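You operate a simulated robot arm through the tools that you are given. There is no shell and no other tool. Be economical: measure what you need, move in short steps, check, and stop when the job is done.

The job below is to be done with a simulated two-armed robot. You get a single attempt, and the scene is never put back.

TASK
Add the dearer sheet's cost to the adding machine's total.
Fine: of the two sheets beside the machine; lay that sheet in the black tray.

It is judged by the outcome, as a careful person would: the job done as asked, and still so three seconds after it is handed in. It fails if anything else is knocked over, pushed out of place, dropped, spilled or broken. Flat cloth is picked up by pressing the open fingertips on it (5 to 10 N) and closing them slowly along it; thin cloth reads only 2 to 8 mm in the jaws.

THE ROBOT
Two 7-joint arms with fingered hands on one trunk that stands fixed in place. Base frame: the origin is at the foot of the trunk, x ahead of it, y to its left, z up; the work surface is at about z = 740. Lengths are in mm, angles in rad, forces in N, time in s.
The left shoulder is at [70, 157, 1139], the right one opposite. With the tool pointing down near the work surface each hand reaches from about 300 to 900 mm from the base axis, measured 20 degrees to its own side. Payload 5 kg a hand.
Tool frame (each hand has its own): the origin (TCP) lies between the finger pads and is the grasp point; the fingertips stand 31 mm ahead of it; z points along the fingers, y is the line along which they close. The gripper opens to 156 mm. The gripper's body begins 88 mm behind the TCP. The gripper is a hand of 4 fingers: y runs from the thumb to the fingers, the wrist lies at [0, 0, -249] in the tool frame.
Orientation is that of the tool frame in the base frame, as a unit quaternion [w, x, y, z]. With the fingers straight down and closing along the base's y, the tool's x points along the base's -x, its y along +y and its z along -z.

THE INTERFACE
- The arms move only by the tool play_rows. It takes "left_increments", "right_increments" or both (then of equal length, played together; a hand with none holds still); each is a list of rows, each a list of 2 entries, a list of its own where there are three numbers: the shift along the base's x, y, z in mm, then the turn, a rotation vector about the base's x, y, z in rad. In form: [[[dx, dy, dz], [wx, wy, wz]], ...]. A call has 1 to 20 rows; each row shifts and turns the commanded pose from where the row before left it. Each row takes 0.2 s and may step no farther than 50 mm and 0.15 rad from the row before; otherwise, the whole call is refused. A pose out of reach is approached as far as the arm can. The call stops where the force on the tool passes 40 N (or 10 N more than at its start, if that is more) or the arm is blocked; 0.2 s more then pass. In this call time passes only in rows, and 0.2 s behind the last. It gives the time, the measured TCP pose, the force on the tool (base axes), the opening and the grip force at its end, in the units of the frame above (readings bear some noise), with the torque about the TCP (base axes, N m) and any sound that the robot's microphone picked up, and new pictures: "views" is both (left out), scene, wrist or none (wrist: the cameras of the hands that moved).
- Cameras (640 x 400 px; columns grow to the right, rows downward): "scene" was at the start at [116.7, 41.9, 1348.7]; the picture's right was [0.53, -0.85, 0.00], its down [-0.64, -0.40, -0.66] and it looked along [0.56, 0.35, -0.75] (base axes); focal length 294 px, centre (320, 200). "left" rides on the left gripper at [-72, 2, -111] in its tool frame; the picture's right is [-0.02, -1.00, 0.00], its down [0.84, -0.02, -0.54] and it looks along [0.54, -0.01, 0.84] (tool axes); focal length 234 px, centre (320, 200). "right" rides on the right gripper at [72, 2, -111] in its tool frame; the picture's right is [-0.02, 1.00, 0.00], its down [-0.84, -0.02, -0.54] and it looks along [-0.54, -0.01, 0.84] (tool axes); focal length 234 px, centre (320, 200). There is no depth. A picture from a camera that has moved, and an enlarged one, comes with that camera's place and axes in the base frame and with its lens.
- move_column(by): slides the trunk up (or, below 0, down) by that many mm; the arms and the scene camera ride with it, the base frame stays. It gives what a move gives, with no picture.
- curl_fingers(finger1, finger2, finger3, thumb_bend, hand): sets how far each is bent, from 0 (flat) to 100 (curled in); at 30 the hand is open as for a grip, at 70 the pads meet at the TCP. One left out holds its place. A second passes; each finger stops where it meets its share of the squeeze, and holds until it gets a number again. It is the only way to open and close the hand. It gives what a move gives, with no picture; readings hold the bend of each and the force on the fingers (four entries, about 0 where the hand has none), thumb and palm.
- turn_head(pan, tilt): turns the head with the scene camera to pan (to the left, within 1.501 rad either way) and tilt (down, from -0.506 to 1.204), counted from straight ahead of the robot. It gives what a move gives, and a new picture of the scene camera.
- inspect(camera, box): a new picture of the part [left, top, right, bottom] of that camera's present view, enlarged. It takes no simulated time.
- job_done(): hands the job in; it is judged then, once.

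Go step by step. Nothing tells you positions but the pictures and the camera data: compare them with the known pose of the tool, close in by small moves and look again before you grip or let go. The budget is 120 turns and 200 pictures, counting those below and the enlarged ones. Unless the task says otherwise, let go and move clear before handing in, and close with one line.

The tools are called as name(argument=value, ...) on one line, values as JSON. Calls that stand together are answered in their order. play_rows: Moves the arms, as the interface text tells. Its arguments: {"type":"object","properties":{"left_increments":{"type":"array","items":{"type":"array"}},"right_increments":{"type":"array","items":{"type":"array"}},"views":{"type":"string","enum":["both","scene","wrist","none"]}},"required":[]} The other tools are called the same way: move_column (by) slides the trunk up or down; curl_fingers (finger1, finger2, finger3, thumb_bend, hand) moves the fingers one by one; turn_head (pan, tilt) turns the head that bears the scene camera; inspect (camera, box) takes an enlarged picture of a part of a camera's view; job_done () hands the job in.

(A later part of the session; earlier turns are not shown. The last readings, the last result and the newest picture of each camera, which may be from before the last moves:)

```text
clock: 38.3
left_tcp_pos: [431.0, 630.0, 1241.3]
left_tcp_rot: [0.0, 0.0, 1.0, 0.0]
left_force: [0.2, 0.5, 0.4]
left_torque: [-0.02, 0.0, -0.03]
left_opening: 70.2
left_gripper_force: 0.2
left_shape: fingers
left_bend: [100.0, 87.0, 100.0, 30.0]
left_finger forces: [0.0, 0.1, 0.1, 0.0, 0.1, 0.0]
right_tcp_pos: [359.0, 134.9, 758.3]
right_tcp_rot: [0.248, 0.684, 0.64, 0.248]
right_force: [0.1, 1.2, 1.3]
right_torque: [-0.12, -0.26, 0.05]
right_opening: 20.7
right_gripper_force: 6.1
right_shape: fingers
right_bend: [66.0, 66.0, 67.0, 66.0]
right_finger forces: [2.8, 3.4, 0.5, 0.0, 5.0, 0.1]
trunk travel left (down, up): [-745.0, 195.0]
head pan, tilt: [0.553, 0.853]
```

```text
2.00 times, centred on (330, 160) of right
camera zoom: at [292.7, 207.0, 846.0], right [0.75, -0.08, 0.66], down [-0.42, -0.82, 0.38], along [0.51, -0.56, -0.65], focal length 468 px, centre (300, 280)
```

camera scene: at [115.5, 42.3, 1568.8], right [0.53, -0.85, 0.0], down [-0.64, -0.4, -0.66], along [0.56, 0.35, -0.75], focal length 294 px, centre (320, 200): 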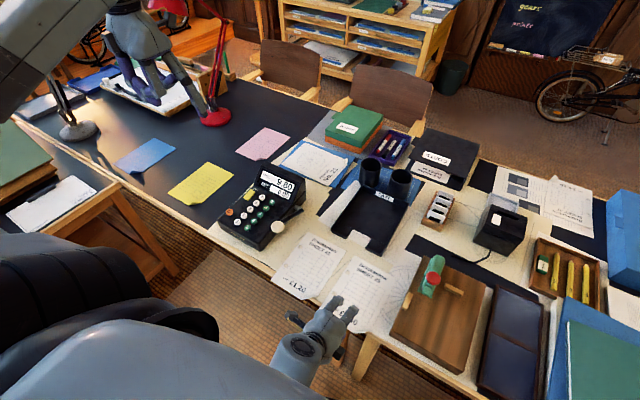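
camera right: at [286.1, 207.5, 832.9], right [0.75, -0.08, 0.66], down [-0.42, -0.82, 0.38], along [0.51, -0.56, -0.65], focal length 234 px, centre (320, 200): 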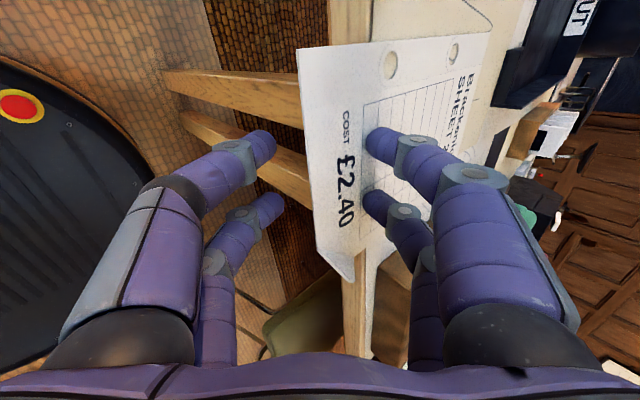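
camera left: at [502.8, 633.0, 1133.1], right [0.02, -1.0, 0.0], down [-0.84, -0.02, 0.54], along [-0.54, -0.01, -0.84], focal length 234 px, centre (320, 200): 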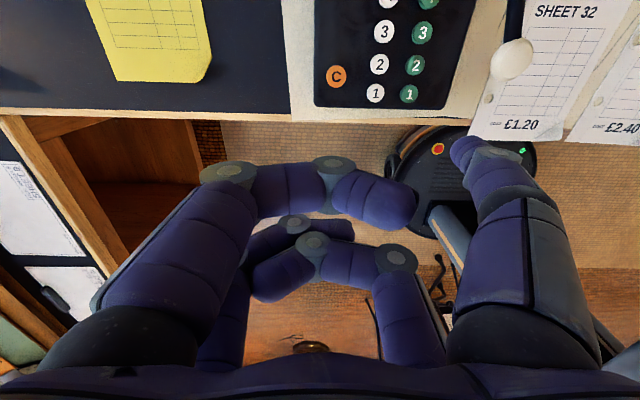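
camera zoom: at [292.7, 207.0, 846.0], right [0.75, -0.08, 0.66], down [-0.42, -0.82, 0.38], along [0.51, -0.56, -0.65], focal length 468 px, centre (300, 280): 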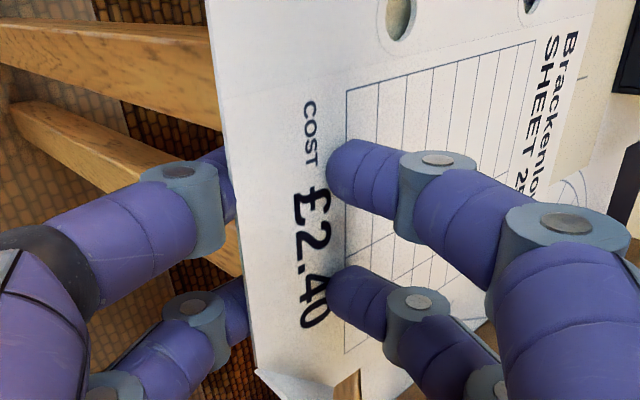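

The sheet is stiff and is squeezed between the upper fingers and thumb at an angle. I lift gently so it tips into line with the fingers, then tighten.

play_rows(right_increments=[[[0, 0, 5], [0, 0, 0]], [[0, 0, 6], [0, 0, 0]], [[0, 0, 7], [0, 0, 0]], [[0, 0, 7], [0, 0, 0]]], views="none")

curl_fingers(hand="right", finger1=71, finger2=71, finger3=71, thumb_bend=71)

inspect(camera="right", box=[160, 40, 480, 260])

inspect(camera="scene", box=[270, 220, 430, 350])

```text
clock: 39.3
left_tcp_pos: [430.7, 631.6, 1241.0]
left_tcp_rot: [0.001, 0.001, 1.0, 0.0]
left_force: [0.5, 0.7, -0.9]
left_torque: [-0.01, 0.02, -0.01]
left_opening: 70.3
left_gripper_force: 0.1
left_shape: fingers
left_bend: [100.0, 87.0, 100.0, 30.0]
left_finger forces: [0.0, 0.1, 0.0, 0.1, 0.1, 0.1]
right_tcp_pos: [358.1, 135.5, 784.9]
right_tcp_rot: [0.248, 0.684, 0.64, 0.249]
right_force: [0.3, 0.2, 0.7]
right_torque: [-0.04, -0.05, -0.02]
right_opening: 14.7
right_gripper_force: 1.4
right_shape: fingers
right_bend: [67.0, 67.0, 68.0, 67.0]
right_finger forces: [0.7, 0.6, 0.1, 0.1, 1.5, 0.0]
trunk travel left (down, up): [-745.0, 195.0]
head pan, tilt: [0.553, 0.853]
```

```text
clock: 40.3
left_tcp_pos: [431.1, 632.2, 1241.8]
left_tcp_rot: [0.0, 0.0, 1.0, 0.0]
left_force: [0.4, -0.1, -1.0]
left_torque: [0.01, 0.0, -0.02]
left_opening: 70.4
left_gripper_force: 0.1
left_shape: fingers
left_bend: [100.0, 87.0, 100.0, 30.0]
left_finger forces: [0.0, 0.1, 0.0, 0.0, 0.0, 0.0]
right_tcp_pos: [359.4, 135.9, 784.7]
right_tcp_rot: [0.248, 0.684, 0.64, 0.248]
right_force: [0.3, -0.4, 1.3]
right_torque: [-0.12, -0.29, 0.08]
right_opening: 12.7
right_gripper_force: 8.7
right_shape: fingers
right_bend: [67.0, 67.0, 69.0, 69.0]
right_finger forces: [4.2, 4.5, 1.9, 0.0, 6.0, 0.0]
trunk travel left (down, up): [-745.0, 195.0]
head pan, tilt: [0.553, 0.853]
```

```text
1.82 times, centred on (320, 150) of right
camera zoom: at [292.8, 207.2, 871.2], right [0.75, -0.08, 0.66], down [-0.42, -0.82, 0.38], along [0.51, -0.56, -0.65], focal length 426 px, centre (320, 291)
```

zoom: 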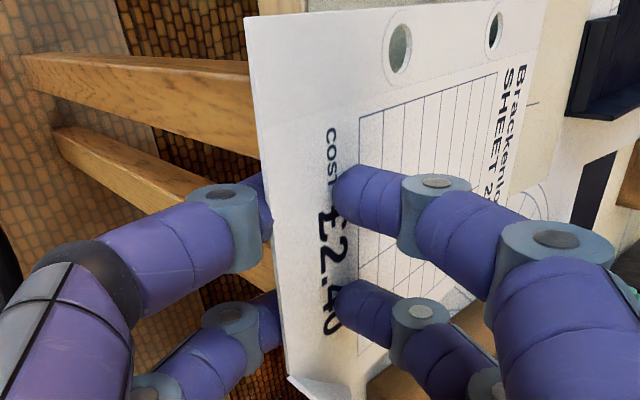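

```text
3.08 times, centred on (350, 285) of scene
camera zoom: at [116.5, 42.0, 1568.7], right [0.53, -0.85, 0.0], down [-0.64, -0.4, -0.66], along [0.56, 0.35, -0.75], focal length 906 px, centre (228, -62)
```

zoom: 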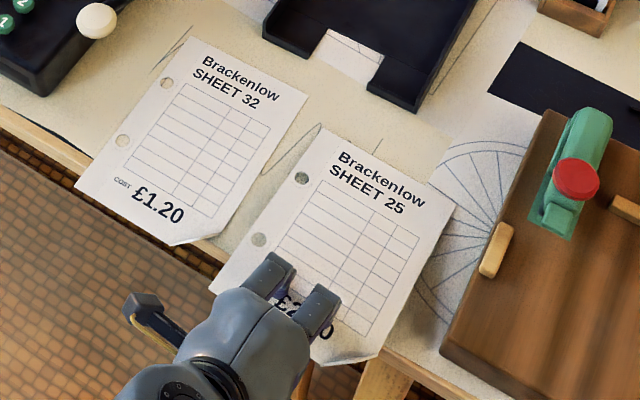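

Gripped well and tipping as expected. I lift more and tighten again.

play_rows(right_increments=[[[0, 0, 8], [0, 0, 0]], [[0, 0, 8], [0, 0, 0]], [[0, 0, 8], [0, 0, 0]], [[0, 0, 8], [0, 0, 0]], [[0, 0, 8], [0, 0, 0]]], views="none")

curl_fingers(hand="right", finger1=73, finger2=73, finger3=73, thumb_bend=73)

inspect(camera="right", box=[160, 40, 480, 260])

inspect(camera="scene", box=[270, 200, 430, 330])

```text
clock: 41.5
left_tcp_pos: [442.2, 619.8, 1242.4]
left_tcp_rot: [-0.005, 0.0, 1.0, 0.005]
left_force: [-0.4, -0.3, 0.2]
left_torque: [-0.03, 0.0, 0.02]
left_opening: 70.1
left_gripper_force: 0.0
left_shape: fingers
left_bend: [100.0, 87.0, 100.0, 30.0]
left_finger forces: [0.0, 0.0, 0.0, 0.0, 0.0, 0.0]
right_tcp_pos: [373.5, 124.9, 821.4]
right_tcp_rot: [0.248, 0.683, 0.64, 0.249]
right_force: [0.4, 0.4, 0.3]
right_torque: [0.02, -0.02, 0.04]
right_opening: 6.0
right_gripper_force: 3.2
right_shape: fingers
right_bend: [69.0, 69.0, 70.0, 70.0]
right_finger forces: [1.4, 1.7, 1.2, 0.1, 1.8, 0.1]
trunk travel left (down, up): [-745.0, 195.0]
head pan, tilt: [0.553, 0.853]
```

```text
clock: 42.5
left_tcp_pos: [443.3, 619.8, 1241.5]
left_tcp_rot: [-0.006, 0.0, 1.0, 0.004]
left_force: [-0.6, 0.3, 0.3]
left_torque: [0.03, -0.03, -0.03]
left_opening: 70.1
left_gripper_force: 0.0
left_shape: fingers
left_bend: [100.0, 87.0, 100.0, 30.0]
left_finger forces: [0.0, 0.1, 0.0, 0.0, 0.0, 0.0]
right_tcp_pos: [373.7, 125.3, 822.8]
right_tcp_rot: [0.246, 0.684, 0.64, 0.249]
right_force: [-0.6, 0.2, 0.9]
right_torque: [-0.06, -0.09, 0.04]
right_opening: 4.4
right_gripper_force: 8.1
right_shape: fingers
right_bend: [71.0, 71.0, 72.0, 71.0]
right_finger forces: [3.8, 4.7, 3.6, 0.0, 4.6, 0.0]
trunk travel left (down, up): [-745.0, 195.0]
head pan, tilt: [0.553, 0.853]
```

```text
1.82 times, centred on (320, 150) of right
camera zoom: at [307.4, 196.9, 908.9], right [0.75, -0.08, 0.66], down [-0.42, -0.83, 0.38], along [0.51, -0.56, -0.65], focal length 426 px, centre (320, 291)
```

zoom: 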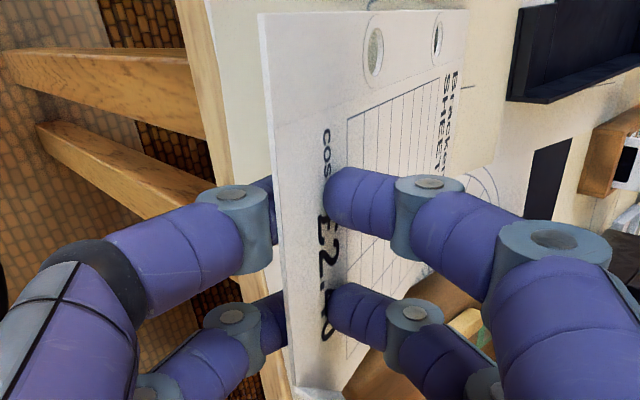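

```text
3.08 times, centred on (350, 265) of scene
camera zoom: at [132.0, 28.5, 1567.7], right [0.53, -0.85, -0.01], down [-0.65, -0.39, -0.65], along [0.55, 0.35, -0.76], focal length 906 px, centre (228, 0)
```

zoom: 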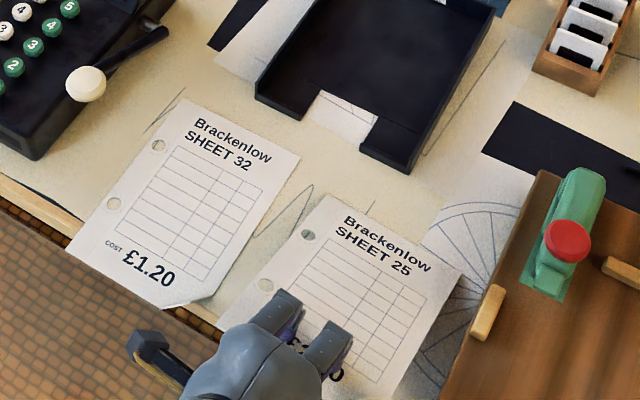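

The sheet is held at 4.4 mm with ~8 N, but the trunk itself has shifted about 12 mm, so something of the arm may be pressing. I look at the full scene.

turn_head(pan=-0.2, tilt=1.1)

```text
clock: 43.6
left_tcp_pos: [444.7, 620.6, 1242.0]
left_tcp_rot: [-0.006, 0.0, 1.0, 0.005]
left_force: [0.0, -1.2, 0.1]
left_torque: [0.01, 0.04, 0.03]
left_opening: 70.1
left_gripper_force: 0.0
left_shape: fingers
left_bend: [100.0, 87.0, 100.0, 30.0]
left_finger forces: [0.1, 0.1, 0.0, 0.0, 0.0, 0.0]
right_tcp_pos: [373.6, 125.2, 822.0]
right_tcp_rot: [0.246, 0.684, 0.64, 0.25]
right_force: [0.8, -0.2, -0.5]
right_torque: [-0.04, -0.06, -0.01]
right_opening: 4.4
right_gripper_force: 8.4
right_shape: fingers
right_bend: [71.0, 71.0, 72.0, 71.0]
right_finger forces: [3.6, 4.7, 3.6, 0.1, 4.6, 0.1]
trunk travel left (down, up): [-745.0, 195.0]
head pan, tilt: [-0.201, 1.1]
camera scene: at [127.6, -24.8, 1550.0], right [-0.2, -0.98, -0.01], down [-0.88, 0.18, -0.44], along [0.44, -0.08, -0.9], focal length 294 px, centre (320, 200)
```

scene: 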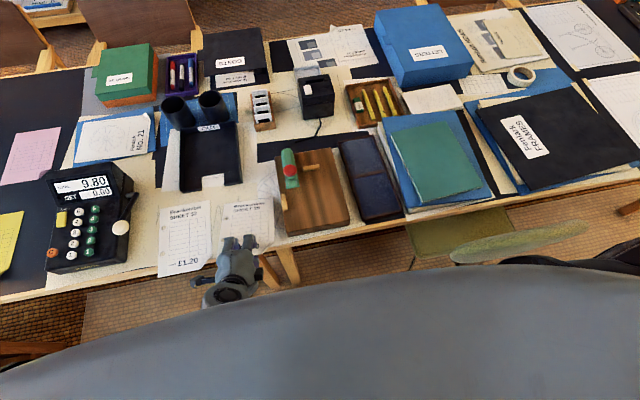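

The tool is fine, but I need to find what the right arm touches; I look toward the elbow.

turn_head(pan=-1.3, tilt=0.9)

```text
clock: 45.0
left_tcp_pos: [442.5, 620.6, 1243.0]
left_tcp_rot: [-0.005, 0.0, 1.0, 0.004]
left_force: [-0.6, -0.5, 0.0]
left_torque: [-0.01, -0.02, 0.0]
left_opening: 70.5
left_gripper_force: 0.1
left_shape: fingers
left_bend: [100.0, 87.0, 100.0, 30.0]
left_finger forces: [0.1, 0.0, 0.0, 0.0, 0.1, 0.1]
right_tcp_pos: [374.4, 125.2, 821.4]
right_tcp_rot: [0.247, 0.684, 0.64, 0.249]
right_force: [0.0, -1.2, 0.2]
right_torque: [-0.07, -0.05, -0.03]
right_opening: 4.0
right_gripper_force: 8.2
right_shape: fingers
right_bend: [71.0, 71.0, 72.0, 71.0]
right_finger forces: [3.8, 4.8, 3.6, 0.0, 4.5, 0.0]
trunk travel left (down, up): [-745.0, 195.0]
head pan, tilt: [-1.3, 0.901]
camera scene: at [86.3, -85.0, 1563.7], right [-0.96, -0.27, 0.01], down [-0.22, 0.76, -0.61], along [0.16, -0.59, -0.79], focal length 294 px, centre (320, 200)
```

scene: 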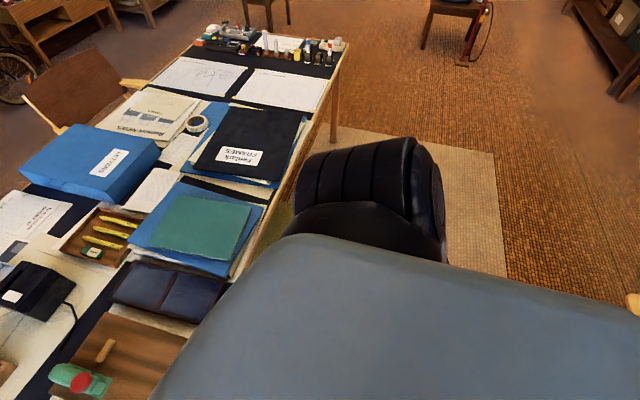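

The arm isn't touching anything visible there; it's probably crowding the trunk. I turn the head back and move the hand outward and up, away from the body.

turn_head(pan=0.35, tilt=0.853)

play_rows(right_increments=[[[8, 0, 8], [0, 0, 0]], [[8, 0, 8], [0, 0, 0]], [[8, 0, 8], [0, 0, 0]], [[8, 0, 8], [0, 0, 0]]], views="both")

```text
clock: 46.7
left_tcp_pos: [443.9, 621.3, 1242.3]
left_tcp_rot: [-0.005, 0.0, 1.0, 0.005]
left_force: [0.1, 0.0, -0.3]
left_torque: [-0.02, 0.0, 0.01]
left_opening: 70.2
left_gripper_force: 0.1
left_shape: fingers
left_bend: [100.0, 87.0, 100.0, 30.0]
left_finger forces: [0.0, 0.0, 0.0, 0.0, 0.0, 0.0]
right_tcp_pos: [374.7, 126.1, 823.2]
right_tcp_rot: [0.247, 0.684, 0.64, 0.25]
right_force: [0.1, 0.3, 0.4]
right_torque: [-0.04, -0.11, -0.04]
right_opening: 4.1
right_gripper_force: 8.5
right_shape: fingers
right_bend: [71.0, 71.0, 72.0, 71.0]
right_finger forces: [3.8, 4.7, 3.6, 0.0, 4.6, 0.0]
trunk travel left (down, up): [-745.0, 195.0]
head pan, tilt: [0.351, 0.853]
camera scene: at [139.6, 14.8, 1567.4], right [0.34, -0.94, -0.01], down [-0.72, -0.25, -0.65], along [0.61, 0.23, -0.76], focal length 294 px, centre (320, 200)
```

scene: 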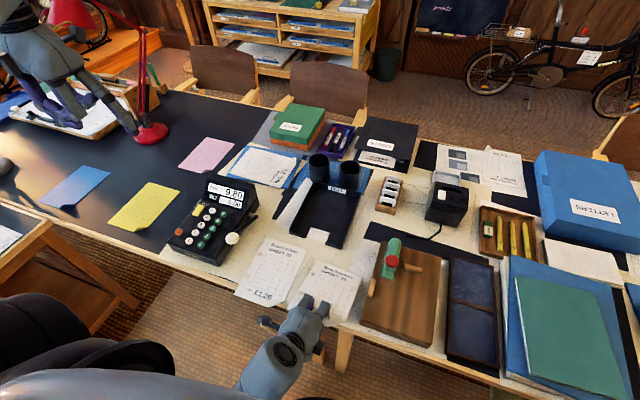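

```text
clock: 47.7
left_tcp_pos: [439.2, 613.5, 1247.7]
left_tcp_rot: [-0.004, 0.0, 1.0, 0.008]
left_force: [-0.1, 0.0, 0.2]
left_torque: [-0.02, 0.02, 0.01]
left_opening: 70.0
left_gripper_force: 0.1
left_shape: fingers
left_bend: [100.0, 87.0, 100.0, 30.0]
left_finger forces: [0.0, 0.0, 0.1, 0.0, 0.0, 0.0]
right_tcp_pos: [398.2, 116.1, 851.4]
right_tcp_rot: [0.249, 0.681, 0.642, 0.248]
right_force: [0.3, -0.5, 0.1]
right_torque: [-0.03, -0.01, -0.03]
right_opening: 3.2
right_gripper_force: 6.9
right_shape: fingers
right_bend: [71.0, 72.0, 72.0, 72.0]
right_finger forces: [3.2, 3.5, 2.8, 0.0, 3.8, 0.1]
trunk travel left (down, up): [-745.0, 195.0]
head pan, tilt: [0.351, 0.853]
camera scene: at [134.8, 5.4, 1567.7], right [0.34, -0.94, -0.02], down [-0.71, -0.25, -0.66], along [0.61, 0.24, -0.75], focal length 294 px, centre (320, 200)
camera right: at [332.2, 187.8, 937.1], right [0.75, -0.07, 0.66], down [-0.42, -0.83, 0.38], along [0.52, -0.56, -0.65], focal length 234 px, centre (320, 200)
```

scene: 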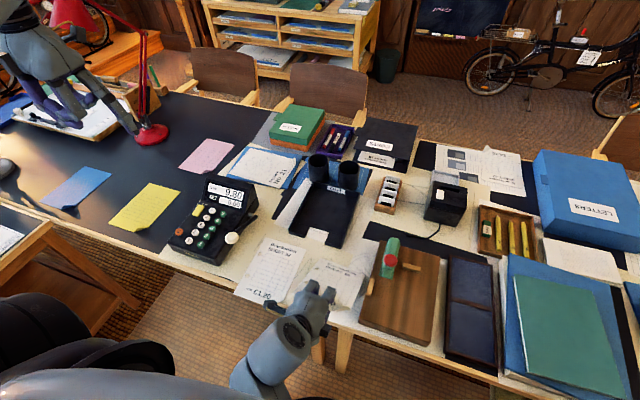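
right: 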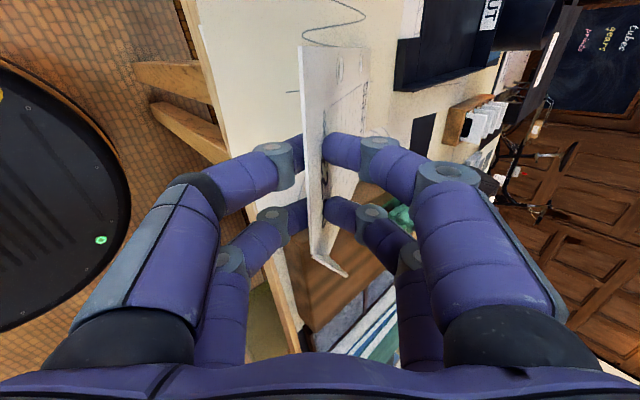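

The sheet is held firmly (3 mm, 7 N). The trunk is still being leaned on by the folded arm, so I keep moving outward and up to unfold it.

play_rows(right_increments=[[[12, 0, 12], [0, 0, 0]], [[12, 0, 12], [0, 0, 0]], [[12, 0, 12], [0, 0, 0]], [[12, 0, 12], [0, 0, 0]], [[12, 0, 12], [0, 0, 0]]], views="both")

```text
clock: 48.9
left_tcp_pos: [431.1, 616.6, 1251.0]
left_tcp_rot: [0.001, -0.001, 1.0, 0.006]
left_force: [0.0, 0.0, -0.7]
left_torque: [-0.11, 0.09, 0.02]
left_opening: 70.4
left_gripper_force: 0.1
left_shape: fingers
left_bend: [100.0, 87.0, 100.0, 30.0]
left_finger forces: [0.0, 0.1, 0.0, 0.0, 0.0, 0.0]
right_tcp_pos: [412.1, 83.7, 861.3]
right_tcp_rot: [0.277, 0.645, 0.681, 0.209]
right_force: [-1.3, 1.4, -0.1]
right_torque: [0.01, -0.07, 0.04]
right_opening: 2.3
right_gripper_force: 8.9
right_shape: fingers
right_bend: [72.0, 72.0, 72.0, 72.0]
right_finger forces: [5.5, 3.2, 3.9, 0.0, 4.7, 0.0]
trunk travel left (down, up): [-745.0, 195.0]
head pan, tilt: [0.351, 0.853]
stopped in row 5 (right hand): the arm was blocked; the commanded pose is now the measured one
camera scene: at [121.3, 9.4, 1570.8], right [0.34, -0.94, -0.01], down [-0.71, -0.25, -0.66], along [0.62, 0.24, -0.75], focal length 294 px, centre (320, 200)
camera right: at [341.8, 162.2, 938.3], right [0.76, 0.06, 0.64], down [-0.36, -0.8, 0.49], along [0.54, -0.6, -0.59], focal length 234 px, centre (320, 200)
```

scene: 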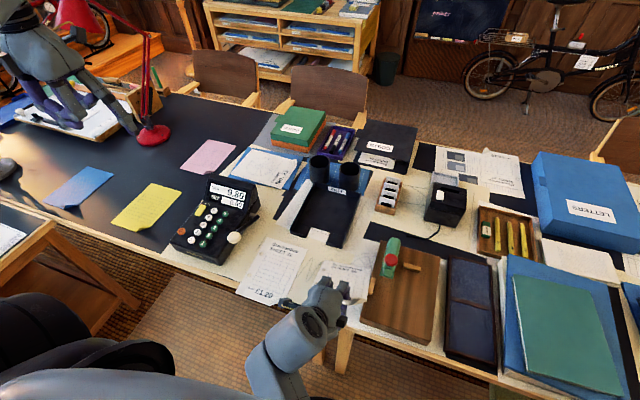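
right: 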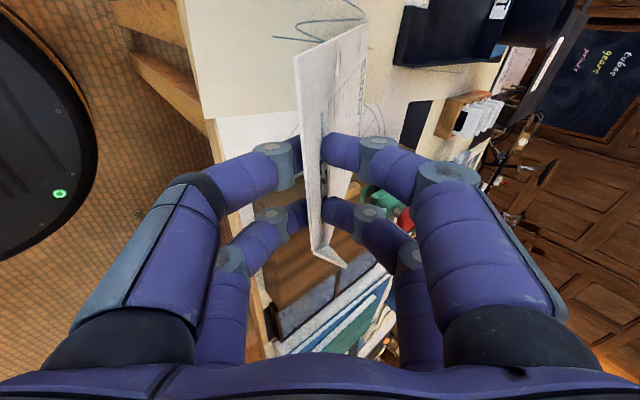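

The arm is blocked by something I can't see. The left wrist camera looks back toward the body, so I use it and a steep head tilt to find the contact.

turn_head(pan=0.1, tilt=1.2)

inspect(camera="left", box=[0, 0, 640, 400])

```text
clock: 49.7
left_tcp_pos: [426.7, 613.5, 1253.5]
left_tcp_rot: [0.002, 0.0, 1.0, 0.008]
left_force: [-0.3, -0.2, -0.6]
left_torque: [0.02, 0.01, 0.01]
left_opening: 70.2
left_gripper_force: 0.0
left_shape: fingers
left_bend: [100.0, 87.0, 100.0, 30.0]
left_finger forces: [0.0, 0.1, 0.1, 0.0, 0.1, 0.0]
right_tcp_pos: [414.3, 82.7, 862.7]
right_tcp_rot: [0.278, 0.647, 0.677, 0.213]
right_force: [-1.1, 1.8, 0.4]
right_torque: [0.17, 0.01, 0.16]
right_opening: 1.9
right_gripper_force: 8.2
right_shape: fingers
right_bend: [72.0, 72.0, 72.0, 72.0]
right_finger forces: [5.5, 3.0, 3.4, 0.1, 5.1, 0.0]
trunk travel left (down, up): [-745.0, 195.0]
head pan, tilt: [0.099, 1.201]
camera scene: at [100.6, -15.8, 1545.5], right [0.1, -0.99, -0.01], down [-0.93, -0.09, -0.37], along [0.36, 0.05, -0.93], focal length 294 px, centre (320, 200)
```

scene: 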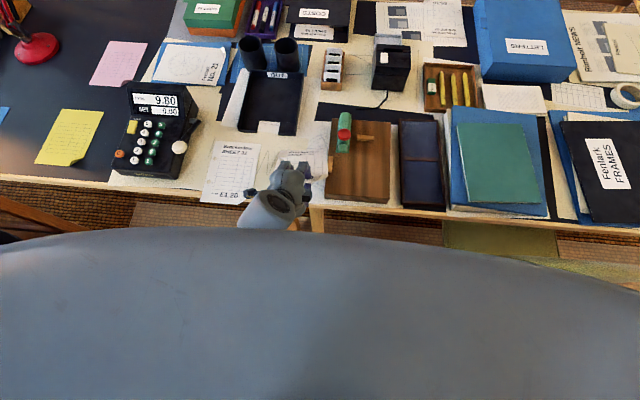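

```text
1.00 times, centred on (320, 200) of left (not enlarged: the box is as wide or as high as the picture)
camera zoom: at [498.2, 613.4, 1364.5], right [0.02, -1.0, -0.02], down [-0.84, -0.03, 0.54], along [-0.54, 0.0, -0.84], focal length 234 px, centre (320, 200)
```

zoom: 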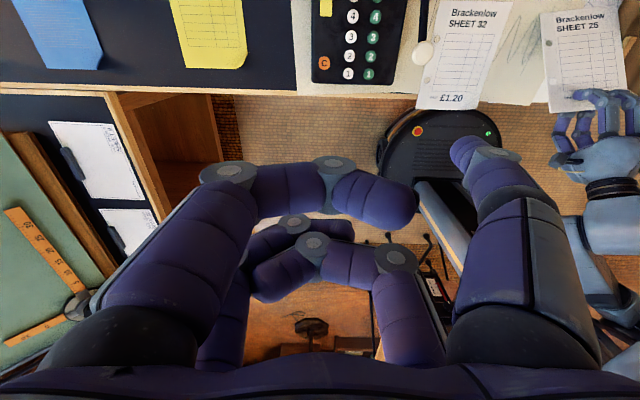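

I can see the right forearm at the edge of the left camera's picture; I yaw the left hand to see the right arm fully.

play_rows(left_increments=[[[0, 0, 10], [0, 0, 0.15]], [[0, 0, 10], [0, 0, 0.15]], [[0, 0, 10], [0, 0, 0.15]], [[0, 0, 10], [0, 0, 0.15]], [[0, 0, 10], [0, 0, 0.15]], [[0, 0, 0], [0, 0, 0.15]], [[0, 0, 0], [0, 0, 0.15]]], views="wrist")

```text
clock: 51.3
left_tcp_pos: [446.2, 593.5, 1319.8]
left_tcp_rot: [0.029, -0.502, 0.864, -0.006]
left_force: [-0.8, 0.3, 0.2]
left_torque: [-0.01, -0.02, 0.01]
left_opening: 70.5
left_gripper_force: 0.1
left_shape: fingers
left_bend: [100.0, 87.0, 100.0, 30.0]
left_finger forces: [0.1, 0.0, 0.0, 0.1, 0.1, 0.0]
left hand out of reach, approached as far as the arm can: row 5, 6, 7
right_tcp_pos: [416.6, 82.8, 864.7]
right_tcp_rot: [0.279, 0.646, 0.677, 0.215]
right_force: [-0.2, 1.4, 1.2]
right_torque: [0.14, 0.0, 0.12]
right_opening: 2.1
right_gripper_force: 8.1
right_shape: fingers
right_bend: [72.0, 72.0, 72.0, 72.0]
right_finger forces: [5.5, 2.9, 3.3, 0.0, 5.0, 0.1]
trunk travel left (down, up): [-745.0, 195.0]
head pan, tilt: [0.099, 1.201]
camera left: at [471.9, 655.2, 1434.3], right [0.88, -0.47, 0.04], down [-0.43, -0.75, 0.51], along [-0.21, -0.46, -0.86], focal length 234 px, centre (320, 200)
```

left: 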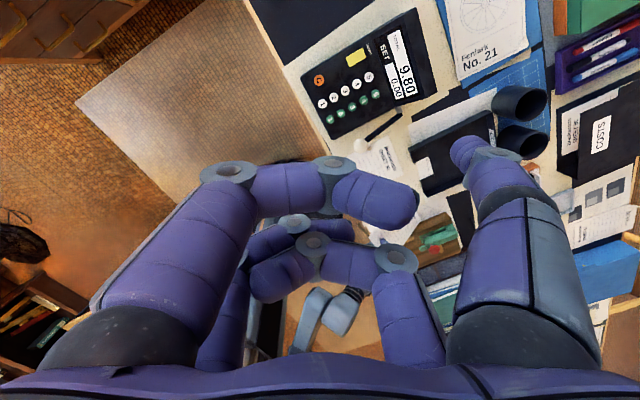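

The left fingers block the view; I open them and zoom in.

curl_fingers(hand="left", finger1=20, finger2=20, finger3=20, thumb_bend=20)

inspect(camera="left", box=[180, 120, 500, 360])

```text
clock: 52.3
left_tcp_pos: [444.3, 594.3, 1320.0]
left_tcp_rot: [0.03, -0.501, 0.865, -0.005]
left_force: [0.5, -0.5, 1.2]
left_torque: [0.02, -0.02, -0.02]
left_opening: 184.3
left_gripper_force: 0.1
left_shape: fingers
left_bend: [20.0, 20.0, 20.0, 20.0]
left_finger forces: [0.1, 0.0, 0.0, 0.1, 0.0, 0.0]
right_tcp_pos: [417.1, 80.9, 864.3]
right_tcp_rot: [0.279, 0.646, 0.677, 0.214]
right_force: [-0.2, 2.1, 1.2]
right_torque: [0.2, -0.01, 0.17]
right_opening: 2.0
right_gripper_force: 9.1
right_shape: fingers
right_bend: [72.0, 72.0, 72.0, 72.0]
right_finger forces: [5.5, 2.8, 3.5, 0.1, 4.9, 0.1]
trunk travel left (down, up): [-745.0, 195.0]
head pan, tilt: [0.099, 1.201]
```

```text
1.67 times, centred on (340, 240) of left
camera zoom: at [472.1, 655.3, 1433.9], right [0.88, -0.48, 0.04], down [-0.43, -0.75, 0.51], along [-0.21, -0.46, -0.86], focal length 390 px, centre (287, 133)
```

zoom: 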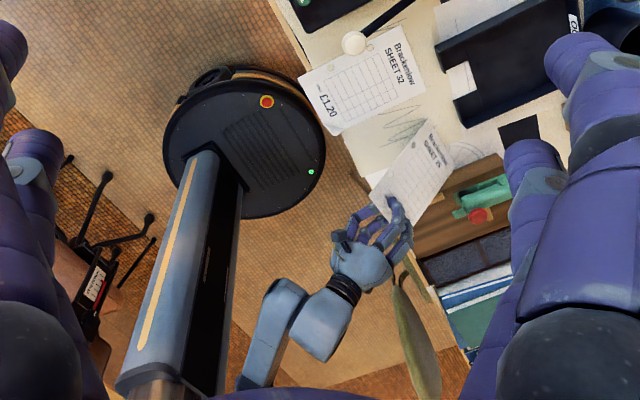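

Now I see it: the hand is crowded between the lift column and the chest with the wrist folded. I'll ease it by rotating the hand back toward vertical while rising.

play_rows(right_increments=[[[0, 0, 10], [0, 0.08, 0]], [[0, 0, 12], [0, 0.08, 0]], [[0, 0, 14], [0, 0.08, 0]], [[0, 0, 14], [0, 0.08, 0]]], views="wrist")

inspect(camera="left", box=[180, 120, 500, 360])

```text
clock: 53.1
left_tcp_pos: [443.6, 597.6, 1318.0]
left_tcp_rot: [0.028, -0.503, 0.864, -0.007]
left_force: [0.3, 0.8, -0.5]
left_torque: [-0.08, 0.04, 0.0]
left_opening: 184.6
left_gripper_force: 0.0
left_shape: fingers
left_bend: [20.0, 20.0, 20.0, 20.0]
left_finger forces: [0.0, 0.1, 0.0, 0.1, 0.0, 0.0]
right_tcp_pos: [392.1, 31.9, 850.3]
right_tcp_rot: [0.251, 0.619, 0.739, 0.09]
right_force: [1.5, 4.2, 10.0]
right_torque: [-0.1, -1.16, 0.39]
right_opening: 14.7
right_gripper_force: 26.2
right_shape: fingers
right_bend: [72.0, 71.0, 71.0, 67.0]
right_finger forces: [18.1, 13.0, 4.8, 0.0, 15.8, 0.1]
trunk travel left (down, up): [-745.0, 195.0]
head pan, tilt: [0.099, 1.201]
stopped in row 4 (right hand): the arm was blocked; the commanded pose is now the measured one
camera right: at [333.7, 119.1, 927.8], right [0.87, 0.19, 0.45], down [-0.19, -0.71, 0.67], along [0.45, -0.67, -0.58], focal length 234 px, centre (320, 200)
```

right: 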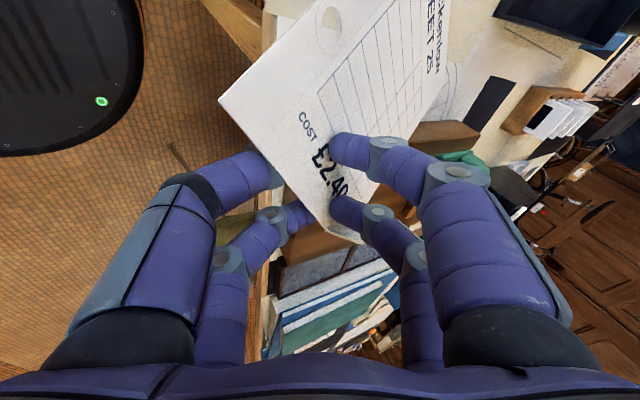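

```text
1.67 times, centred on (340, 240) of left
camera zoom: at [470.2, 660.1, 1433.1], right [0.88, -0.47, 0.04], down [-0.43, -0.75, 0.51], along [-0.21, -0.47, -0.86], focal length 390 px, centre (287, 133)
```

zoom: 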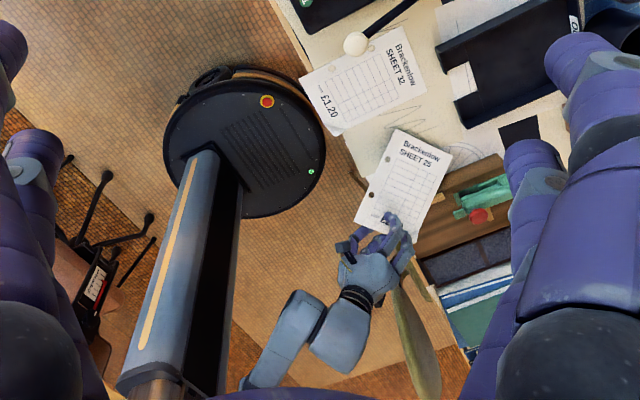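

Lifting with the arm jams it against the chest. Raising the trunk lifts hand and sheet together without folding the arm, so I use that.

move_column(by=110)

inspect(camera="right", box=[0, 0, 640, 400])

inspect(camera="left", box=[180, 120, 500, 360])

```text
clock: 54.5
left_tcp_pos: [448.7, 613.0, 1418.7]
left_tcp_rot: [0.024, -0.502, 0.865, -0.011]
left_force: [-0.5, 0.4, 0.4]
left_torque: [0.04, -0.03, -0.02]
left_opening: 184.5
left_gripper_force: 0.1
left_shape: fingers
left_bend: [20.0, 20.0, 20.0, 20.0]
left_finger forces: [0.0, 0.0, 0.1, 0.0, 0.0, 0.1]
right_tcp_pos: [397.1, 45.2, 961.4]
right_tcp_rot: [0.248, 0.623, 0.736, 0.088]
right_force: [-0.1, -0.6, 1.0]
right_torque: [0.0, 0.01, 0.0]
right_opening: 2.3
right_gripper_force: 7.1
right_shape: fingers
right_bend: [72.0, 71.0, 72.0, 72.0]
right_finger forces: [3.8, 3.3, 3.3, 0.0, 4.0, 0.1]
trunk travel left (down, up): [-855.0, 85.0]
head pan, tilt: [0.099, 1.201]
```

```text
1.00 times, centred on (320, 200) of right (not enlarged: the box is as wide or as high as the picture)
camera zoom: at [341.1, 132.3, 1039.2], right [0.88, 0.19, 0.45], down [-0.19, -0.71, 0.68], along [0.44, -0.68, -0.59], focal length 234 px, centre (320, 200)
```

zoom: 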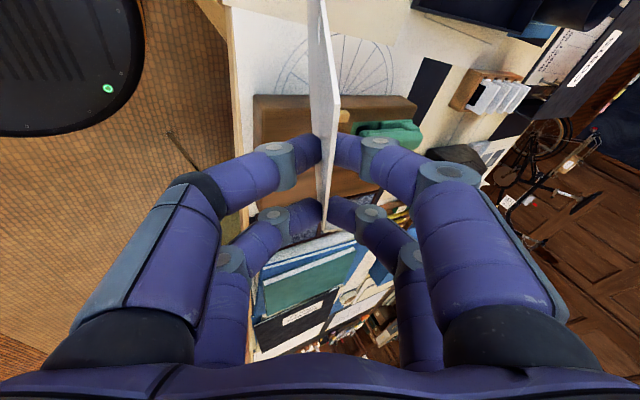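

```text
1.67 times, centred on (340, 240) of left
camera zoom: at [476.6, 675.9, 1532.3], right [0.88, -0.47, 0.04], down [-0.43, -0.74, 0.52], along [-0.21, -0.48, -0.85], focal length 390 px, centre (287, 133)
```

zoom: 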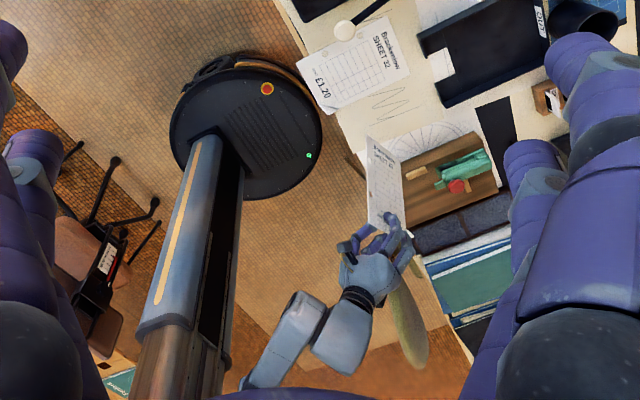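

The sheet is now free of the table, held at 7 N. I raise the trunk a bit more for clearance, then try moving straight outward.

move_column(by=70)

play_rows(right_increments=[[[10, 0, -3], [0, 0, 0]], [[10, 0, -3], [0, 0, 0]], [[10, 0, -3], [0, 0, 0]], [[10, 0, -3], [0, 0, 0]]], views="none")

inspect(camera="left", box=[180, 120, 500, 360])

```text
clock: 55.6
left_tcp_pos: [450.7, 614.5, 1488.2]
left_tcp_rot: [0.023, -0.503, 0.864, -0.011]
left_force: [-0.1, 0.2, -0.6]
left_torque: [0.0, 0.01, 0.01]
left_opening: 184.6
left_gripper_force: 0.0
left_shape: fingers
left_bend: [20.0, 20.0, 20.0, 20.0]
left_finger forces: [0.1, 0.1, 0.0, 0.0, 0.1, 0.1]
right_tcp_pos: [397.4, 45.9, 1031.3]
right_tcp_rot: [0.248, 0.623, 0.737, 0.088]
right_force: [0.0, 0.9, 0.5]
right_torque: [0.0, -0.03, -0.02]
right_opening: 2.4
right_gripper_force: 6.9
right_shape: fingers
right_bend: [72.0, 71.0, 72.0, 72.0]
right_finger forces: [3.6, 3.4, 3.4, 0.1, 4.0, 0.0]
trunk travel left (down, up): [-925.0, 15.0]
head pan, tilt: [0.099, 1.201]
```

```text
clock: 56.6
left_tcp_pos: [450.5, 610.5, 1488.4]
left_tcp_rot: [0.023, -0.501, 0.865, -0.011]
left_force: [-1.1, -1.4, 0.8]
left_torque: [-0.04, 0.01, 0.04]
left_opening: 184.5
left_gripper_force: 0.0
left_shape: fingers
left_bend: [20.0, 20.0, 20.0, 20.0]
left_finger forces: [0.0, 0.0, 0.0, 0.0, 0.0, 0.1]
right_tcp_pos: [427.0, 32.2, 1005.0]
right_tcp_rot: [0.253, 0.614, 0.744, 0.073]
right_force: [0.2, 0.7, -0.6]
right_torque: [0.02, 0.02, -0.01]
right_opening: 1.9
right_gripper_force: 7.2
right_shape: fingers
right_bend: [72.0, 71.0, 72.0, 72.0]
right_finger forces: [3.8, 3.3, 3.4, 0.1, 4.0, 0.0]
trunk travel left (down, up): [-925.0, 15.0]
head pan, tilt: [0.099, 1.201]
```

```text
1.67 times, centred on (340, 240) of left
camera zoom: at [477.8, 674.6, 1602.2], right [0.88, -0.47, 0.04], down [-0.43, -0.74, 0.52], along [-0.21, -0.47, -0.85], focal length 390 px, centre (287, 133)
```

zoom: 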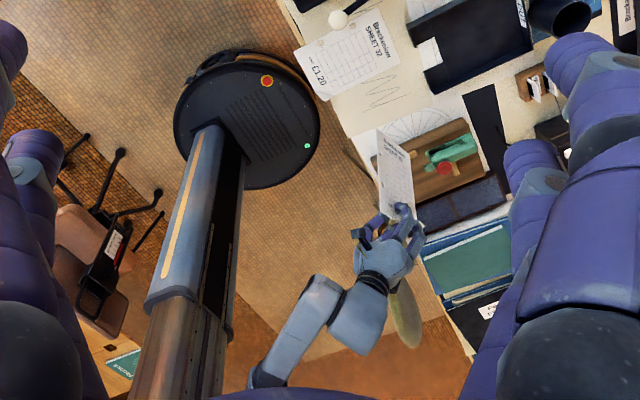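

The pose is still somewhat cramped, and the hanging sheet is near the green punch. I undo part of the hand's yaw (a more natural pose for this arm), swinging the sheet over the empty table area.

play_rows(right_increments=[[[0, 0, 0], [0, 0, 0.1]], [[0, 0, 0], [0, 0, 0.14]], [[0, 0, 0], [0, 0, 0.14]], [[0, 0, 0], [0, 0, 0.14]], [[0, 0, 0], [0, 0, 0.14]]], views="wrist")

inspect(camera="left", box=[180, 120, 500, 360])

```text
clock: 57.8
left_tcp_pos: [450.3, 610.5, 1488.1]
left_tcp_rot: [0.024, -0.502, 0.865, -0.01]
left_force: [-0.5, 0.7, -0.1]
left_torque: [0.03, -0.02, -0.01]
left_opening: 184.5
left_gripper_force: 0.0
left_shape: fingers
left_bend: [20.0, 20.0, 20.0, 20.0]
left_finger forces: [0.0, 0.0, 0.1, 0.0, 0.0, 0.1]
right_tcp_pos: [439.2, 44.5, 1018.5]
right_tcp_rot: [0.207, 0.35, 0.899, 0.164]
right_force: [-0.5, 0.2, -0.8]
right_torque: [-0.01, 0.0, 0.01]
right_opening: 2.3
right_gripper_force: 6.9
right_shape: fingers
right_bend: [72.0, 71.0, 72.0, 72.0]
right_finger forces: [3.8, 3.4, 3.3, 0.0, 4.0, 0.0]
trunk travel left (down, up): [-925.0, 15.0]
head pan, tilt: [0.099, 1.201]
camera right: at [338.9, 76.7, 1096.9], right [0.58, 0.68, 0.45], down [0.29, -0.68, 0.67], along [0.77, -0.26, -0.59], focal length 234 px, centre (320, 200)
```

right: 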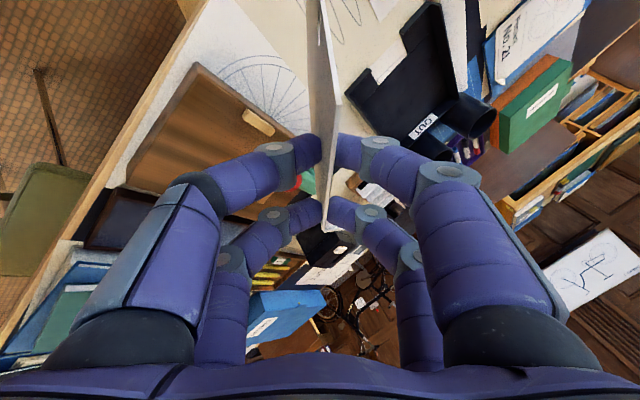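

```text
1.67 times, centred on (340, 240) of left
camera zoom: at [478.0, 674.2, 1602.4], right [0.88, -0.47, 0.04], down [-0.43, -0.74, 0.52], along [-0.21, -0.47, -0.85], focal length 390 px, centre (287, 133)
```

zoom: 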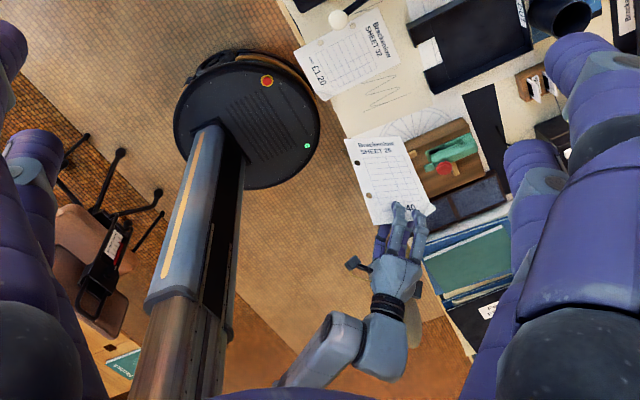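

That freed the arm: tracking is accurate again. Now I carry the sheet outward toward the tray at height.

play_rows(right_increments=[[[15, 12, 0], [0, 0, 0]], [[20, 15, 0], [0, 0, 0]], [[20, 15, 0], [0, 0, 0]], [[20, 15, 0], [0, 0, 0]], [[20, 15, 0], [0, 0, 0]]], views="none")

turn_head(pan=0.3, tilt=0.8)

```text
clock: 59.0
left_tcp_pos: [451.1, 613.1, 1488.0]
left_tcp_rot: [0.023, -0.502, 0.864, -0.011]
left_force: [-0.4, 0.1, 0.8]
left_torque: [-0.03, -0.01, 0.01]
left_opening: 184.7
left_gripper_force: 0.0
left_shape: fingers
left_bend: [20.0, 20.0, 20.0, 20.0]
left_finger forces: [0.0, 0.0, 0.0, 0.0, 0.1, 0.0]
right_tcp_pos: [535.1, 117.5, 1018.4]
right_tcp_rot: [0.207, 0.35, 0.899, 0.163]
right_force: [-0.4, 0.1, 0.0]
right_torque: [-0.02, 0.01, -0.01]
right_opening: 2.0
right_gripper_force: 7.5
right_shape: fingers
right_bend: [72.0, 71.0, 72.0, 72.0]
right_finger forces: [3.8, 3.4, 3.3, 0.0, 4.0, 0.1]
trunk travel left (down, up): [-925.0, 15.0]
head pan, tilt: [0.099, 1.201]
```

```text
clock: 59.9
left_tcp_pos: [450.1, 610.8, 1488.5]
left_tcp_rot: [0.023, -0.502, 0.864, -0.011]
left_force: [0.8, 0.5, 0.1]
left_torque: [-0.02, 0.01, 0.02]
left_opening: 184.5
left_gripper_force: 0.1
left_shape: fingers
left_bend: [20.0, 20.0, 20.0, 20.0]
left_finger forces: [0.1, 0.1, 0.0, 0.1, 0.0, 0.0]
right_tcp_pos: [533.6, 117.5, 1018.1]
right_tcp_rot: [0.207, 0.35, 0.899, 0.163]
right_force: [-0.8, -0.6, -0.5]
right_torque: [-0.01, -0.02, 0.01]
right_opening: 2.2
right_gripper_force: 7.3
right_shape: fingers
right_bend: [72.0, 71.0, 72.0, 72.0]
right_finger forces: [3.8, 3.5, 3.3, 0.1, 4.1, 0.0]
trunk travel left (down, up): [-925.0, 15.0]
head pan, tilt: [0.3, 0.799]
camera scene: at [126.9, 24.6, 1752.9], right [0.3, -0.96, 0.0], down [-0.69, -0.21, -0.7], along [0.67, 0.21, -0.72], focal length 294 px, centre (320, 200)
```

scene: 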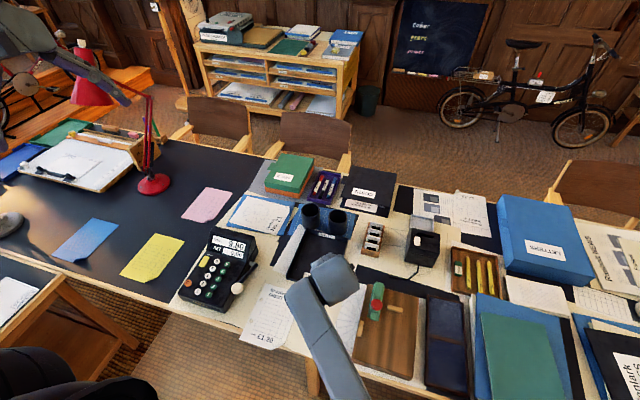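

Everything stands in place. In the left camera the sheet leans ~20° in the grip, so I rotate the hand to aim the sheet straight ahead (+x), compensating for that.

play_rows(right_increments=[[[0, 0, 0], [0.0236, -0.0628, -0.1144]], [[0, 0, 0], [0.0236, -0.0628, -0.1144]], [[0, 0, 0], [0.0236, -0.0628, -0.1144]], [[5, 5, 0], [0.0236, -0.0628, -0.1144]], [[5, 5, 0], [0.0236, -0.0628, -0.1144]], [[5, 5, 0], [0.0236, -0.0628, -0.1144]], [[5, 5, 0], [0.0236, -0.0628, -0.1144]], [[5, 5, 0], [0.0236, -0.0628, -0.1144]]], views="both")

inspect(camera="left", box=[0, 0, 640, 400])

```text
clock: 61.4
left_tcp_pos: [450.4, 612.7, 1489.9]
left_tcp_rot: [0.024, -0.502, 0.864, -0.01]
left_force: [0.0, -0.2, -0.2]
left_torque: [0.02, 0.0, -0.04]
left_opening: 184.5
left_gripper_force: 0.1
left_shape: fingers
left_bend: [20.0, 20.0, 20.0, 20.0]
left_finger forces: [0.1, 0.1, 0.1, 0.1, 0.0, 0.0]
right_tcp_pos: [533.7, 56.7, 957.9]
right_tcp_rot: [0.435, 0.581, 0.67, 0.157]
right_force: [-0.6, 0.2, -0.2]
right_torque: [0.01, -0.01, 0.05]
right_opening: 2.1
right_gripper_force: 8.1
right_shape: fingers
right_bend: [72.0, 71.0, 72.0, 72.0]
right_finger forces: [3.9, 3.5, 3.4, 0.0, 4.4, 0.1]
trunk travel left (down, up): [-925.0, 15.0]
head pan, tilt: [0.3, 0.799]
stopped in row 7 (right hand): the arm was blocked; the commanded pose is now the measured one
camera scene: at [128.5, 24.4, 1752.9], right [0.3, -0.96, 0.0], down [-0.69, -0.21, -0.7], along [0.67, 0.21, -0.72], focal length 294 px, centre (320, 200)
camera right: at [455.0, 154.2, 994.6], right [0.64, 0.25, 0.72], down [-0.47, -0.61, 0.63], along [0.6, -0.75, -0.27], focal length 234 px, centre (320, 200)
```

scene: 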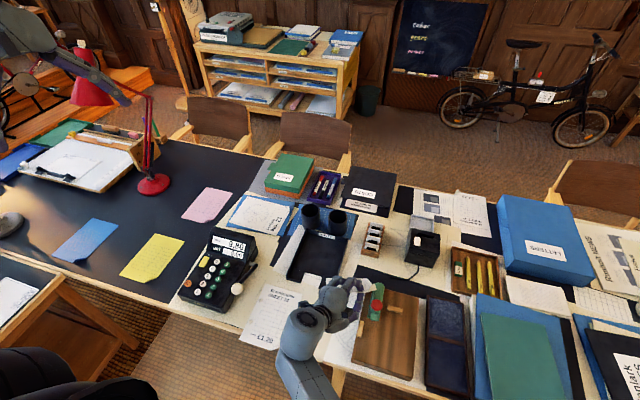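
right: 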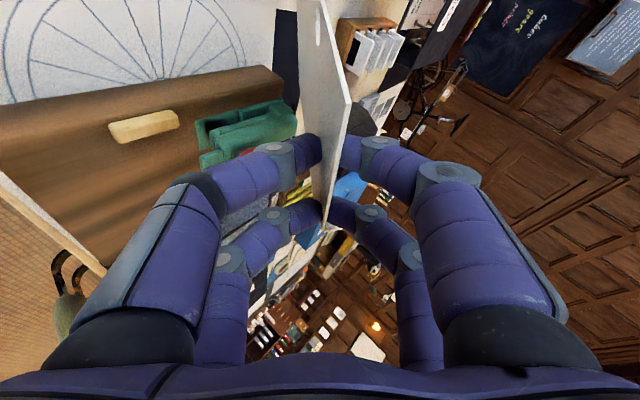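

```text
1.00 times, centred on (320, 200) of left (not enlarged: the box is as wide or as high as the picture)
camera zoom: at [478.3, 675.1, 1602.0], right [0.88, -0.47, 0.04], down [-0.43, -0.74, 0.52], along [-0.21, -0.48, -0.85], focal length 234 px, centre (320, 200)
```

zoom: 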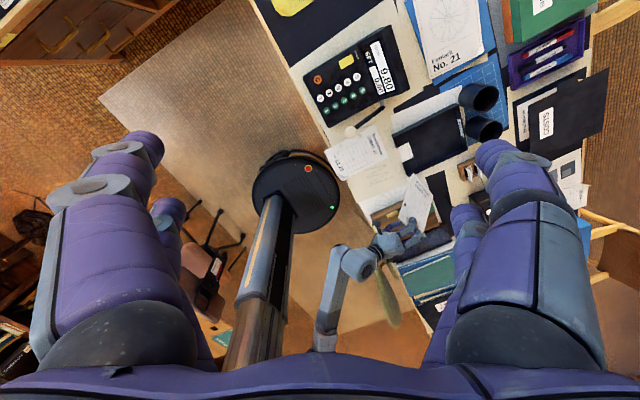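

The wrist reached its bend limit because the trunk is so high (forearm points steeply down). I ease the rotation back, then lower the trunk while keeping the hand up so the forearm points forward.

play_rows(right_increments=[[[0, 10, 10], [-0.0236, 0.0628, 0.1144]], [[0, 15, 15], [-0.0236, 0.0628, 0.1144]], [[0, 15, 15], [-0.0236, 0.0628, 0.1144]], [[0, 15, 20], [0, 0, 0.0]]], views="none")

move_column(by=-80)

play_rows(right_increments=[[[0, 0, 20], [0, 0, 0]], [[0, 0, 30], [0, 0, 0]], [[0, 0, 30], [0, 0, 0]], [[0, 0, 20], [0, 0, 0]]], views="none")

```text
clock: 62.6
left_tcp_pos: [449.9, 612.1, 1488.8]
left_tcp_rot: [0.024, -0.502, 0.864, -0.01]
left_force: [0.6, -0.1, -0.2]
left_torque: [-0.03, -0.04, 0.03]
left_opening: 184.7
left_gripper_force: 0.0
left_shape: fingers
left_bend: [20.0, 20.0, 20.0, 20.0]
left_finger forces: [0.0, 0.1, 0.1, 0.0, 0.0, 0.0]
right_tcp_pos: [535.2, 86.4, 1004.2]
right_tcp_rot: [0.37, 0.442, 0.807, 0.13]
right_force: [0.3, -1.1, -0.2]
right_torque: [0.01, 0.03, -0.04]
right_opening: 2.5
right_gripper_force: 7.2
right_shape: fingers
right_bend: [72.0, 72.0, 72.0, 72.0]
right_finger forces: [3.9, 3.6, 3.5, 0.0, 4.2, 0.0]
trunk travel left (down, up): [-925.0, 15.0]
head pan, tilt: [0.3, 0.799]
stopped in row 4 (right hand): the arm was blocked; the commanded pose is now the measured one
```

```text
clock: 63.8
left_tcp_pos: [449.6, 611.8, 1410.6]
left_tcp_rot: [0.024, -0.502, 0.865, -0.011]
left_force: [-0.2, 0.4, 0.2]
left_torque: [0.02, -0.02, -0.02]
left_opening: 184.6
left_gripper_force: 0.0
left_shape: fingers
left_bend: [20.0, 20.0, 20.0, 20.0]
left_finger forces: [0.0, 0.1, 0.0, 0.2, 0.0, 0.1]
right_tcp_pos: [534.1, 87.7, 924.1]
right_tcp_rot: [0.371, 0.441, 0.807, 0.13]
right_force: [-0.5, 0.9, 0.8]
right_torque: [0.01, 0.03, -0.02]
right_opening: 1.9
right_gripper_force: 7.4
right_shape: fingers
right_bend: [72.0, 72.0, 72.0, 72.0]
right_finger forces: [4.0, 3.8, 3.6, 0.0, 4.3, 0.1]
trunk travel left (down, up): [-845.0, 95.0]
head pan, tilt: [0.3, 0.799]
```

```text
clock: 65.0
left_tcp_pos: [449.5, 613.1, 1408.9]
left_tcp_rot: [0.023, -0.502, 0.864, -0.011]
left_force: [-0.4, 0.4, 0.1]
left_torque: [0.02, -0.01, -0.02]
left_opening: 184.4
left_gripper_force: 0.1
left_shape: fingers
left_bend: [20.0, 20.0, 20.0, 20.0]
left_finger forces: [0.0, 0.0, 0.0, 0.0, 0.0, 0.0]
right_tcp_pos: [541.2, 55.5, 1010.2]
right_tcp_rot: [0.393, 0.425, 0.809, 0.105]
right_force: [0.7, -0.9, -0.2]
right_torque: [-0.02, -0.02, 0.01]
right_opening: 2.0
right_gripper_force: 7.8
right_shape: fingers
right_bend: [72.0, 72.0, 72.0, 72.0]
right_finger forces: [4.0, 3.7, 3.5, 0.0, 4.2, 0.1]
trunk travel left (down, up): [-845.0, 95.0]
head pan, tilt: [0.3, 0.799]
stopped in row 4 (right hand): the arm was blocked; the commanded pose is now the measured one
```

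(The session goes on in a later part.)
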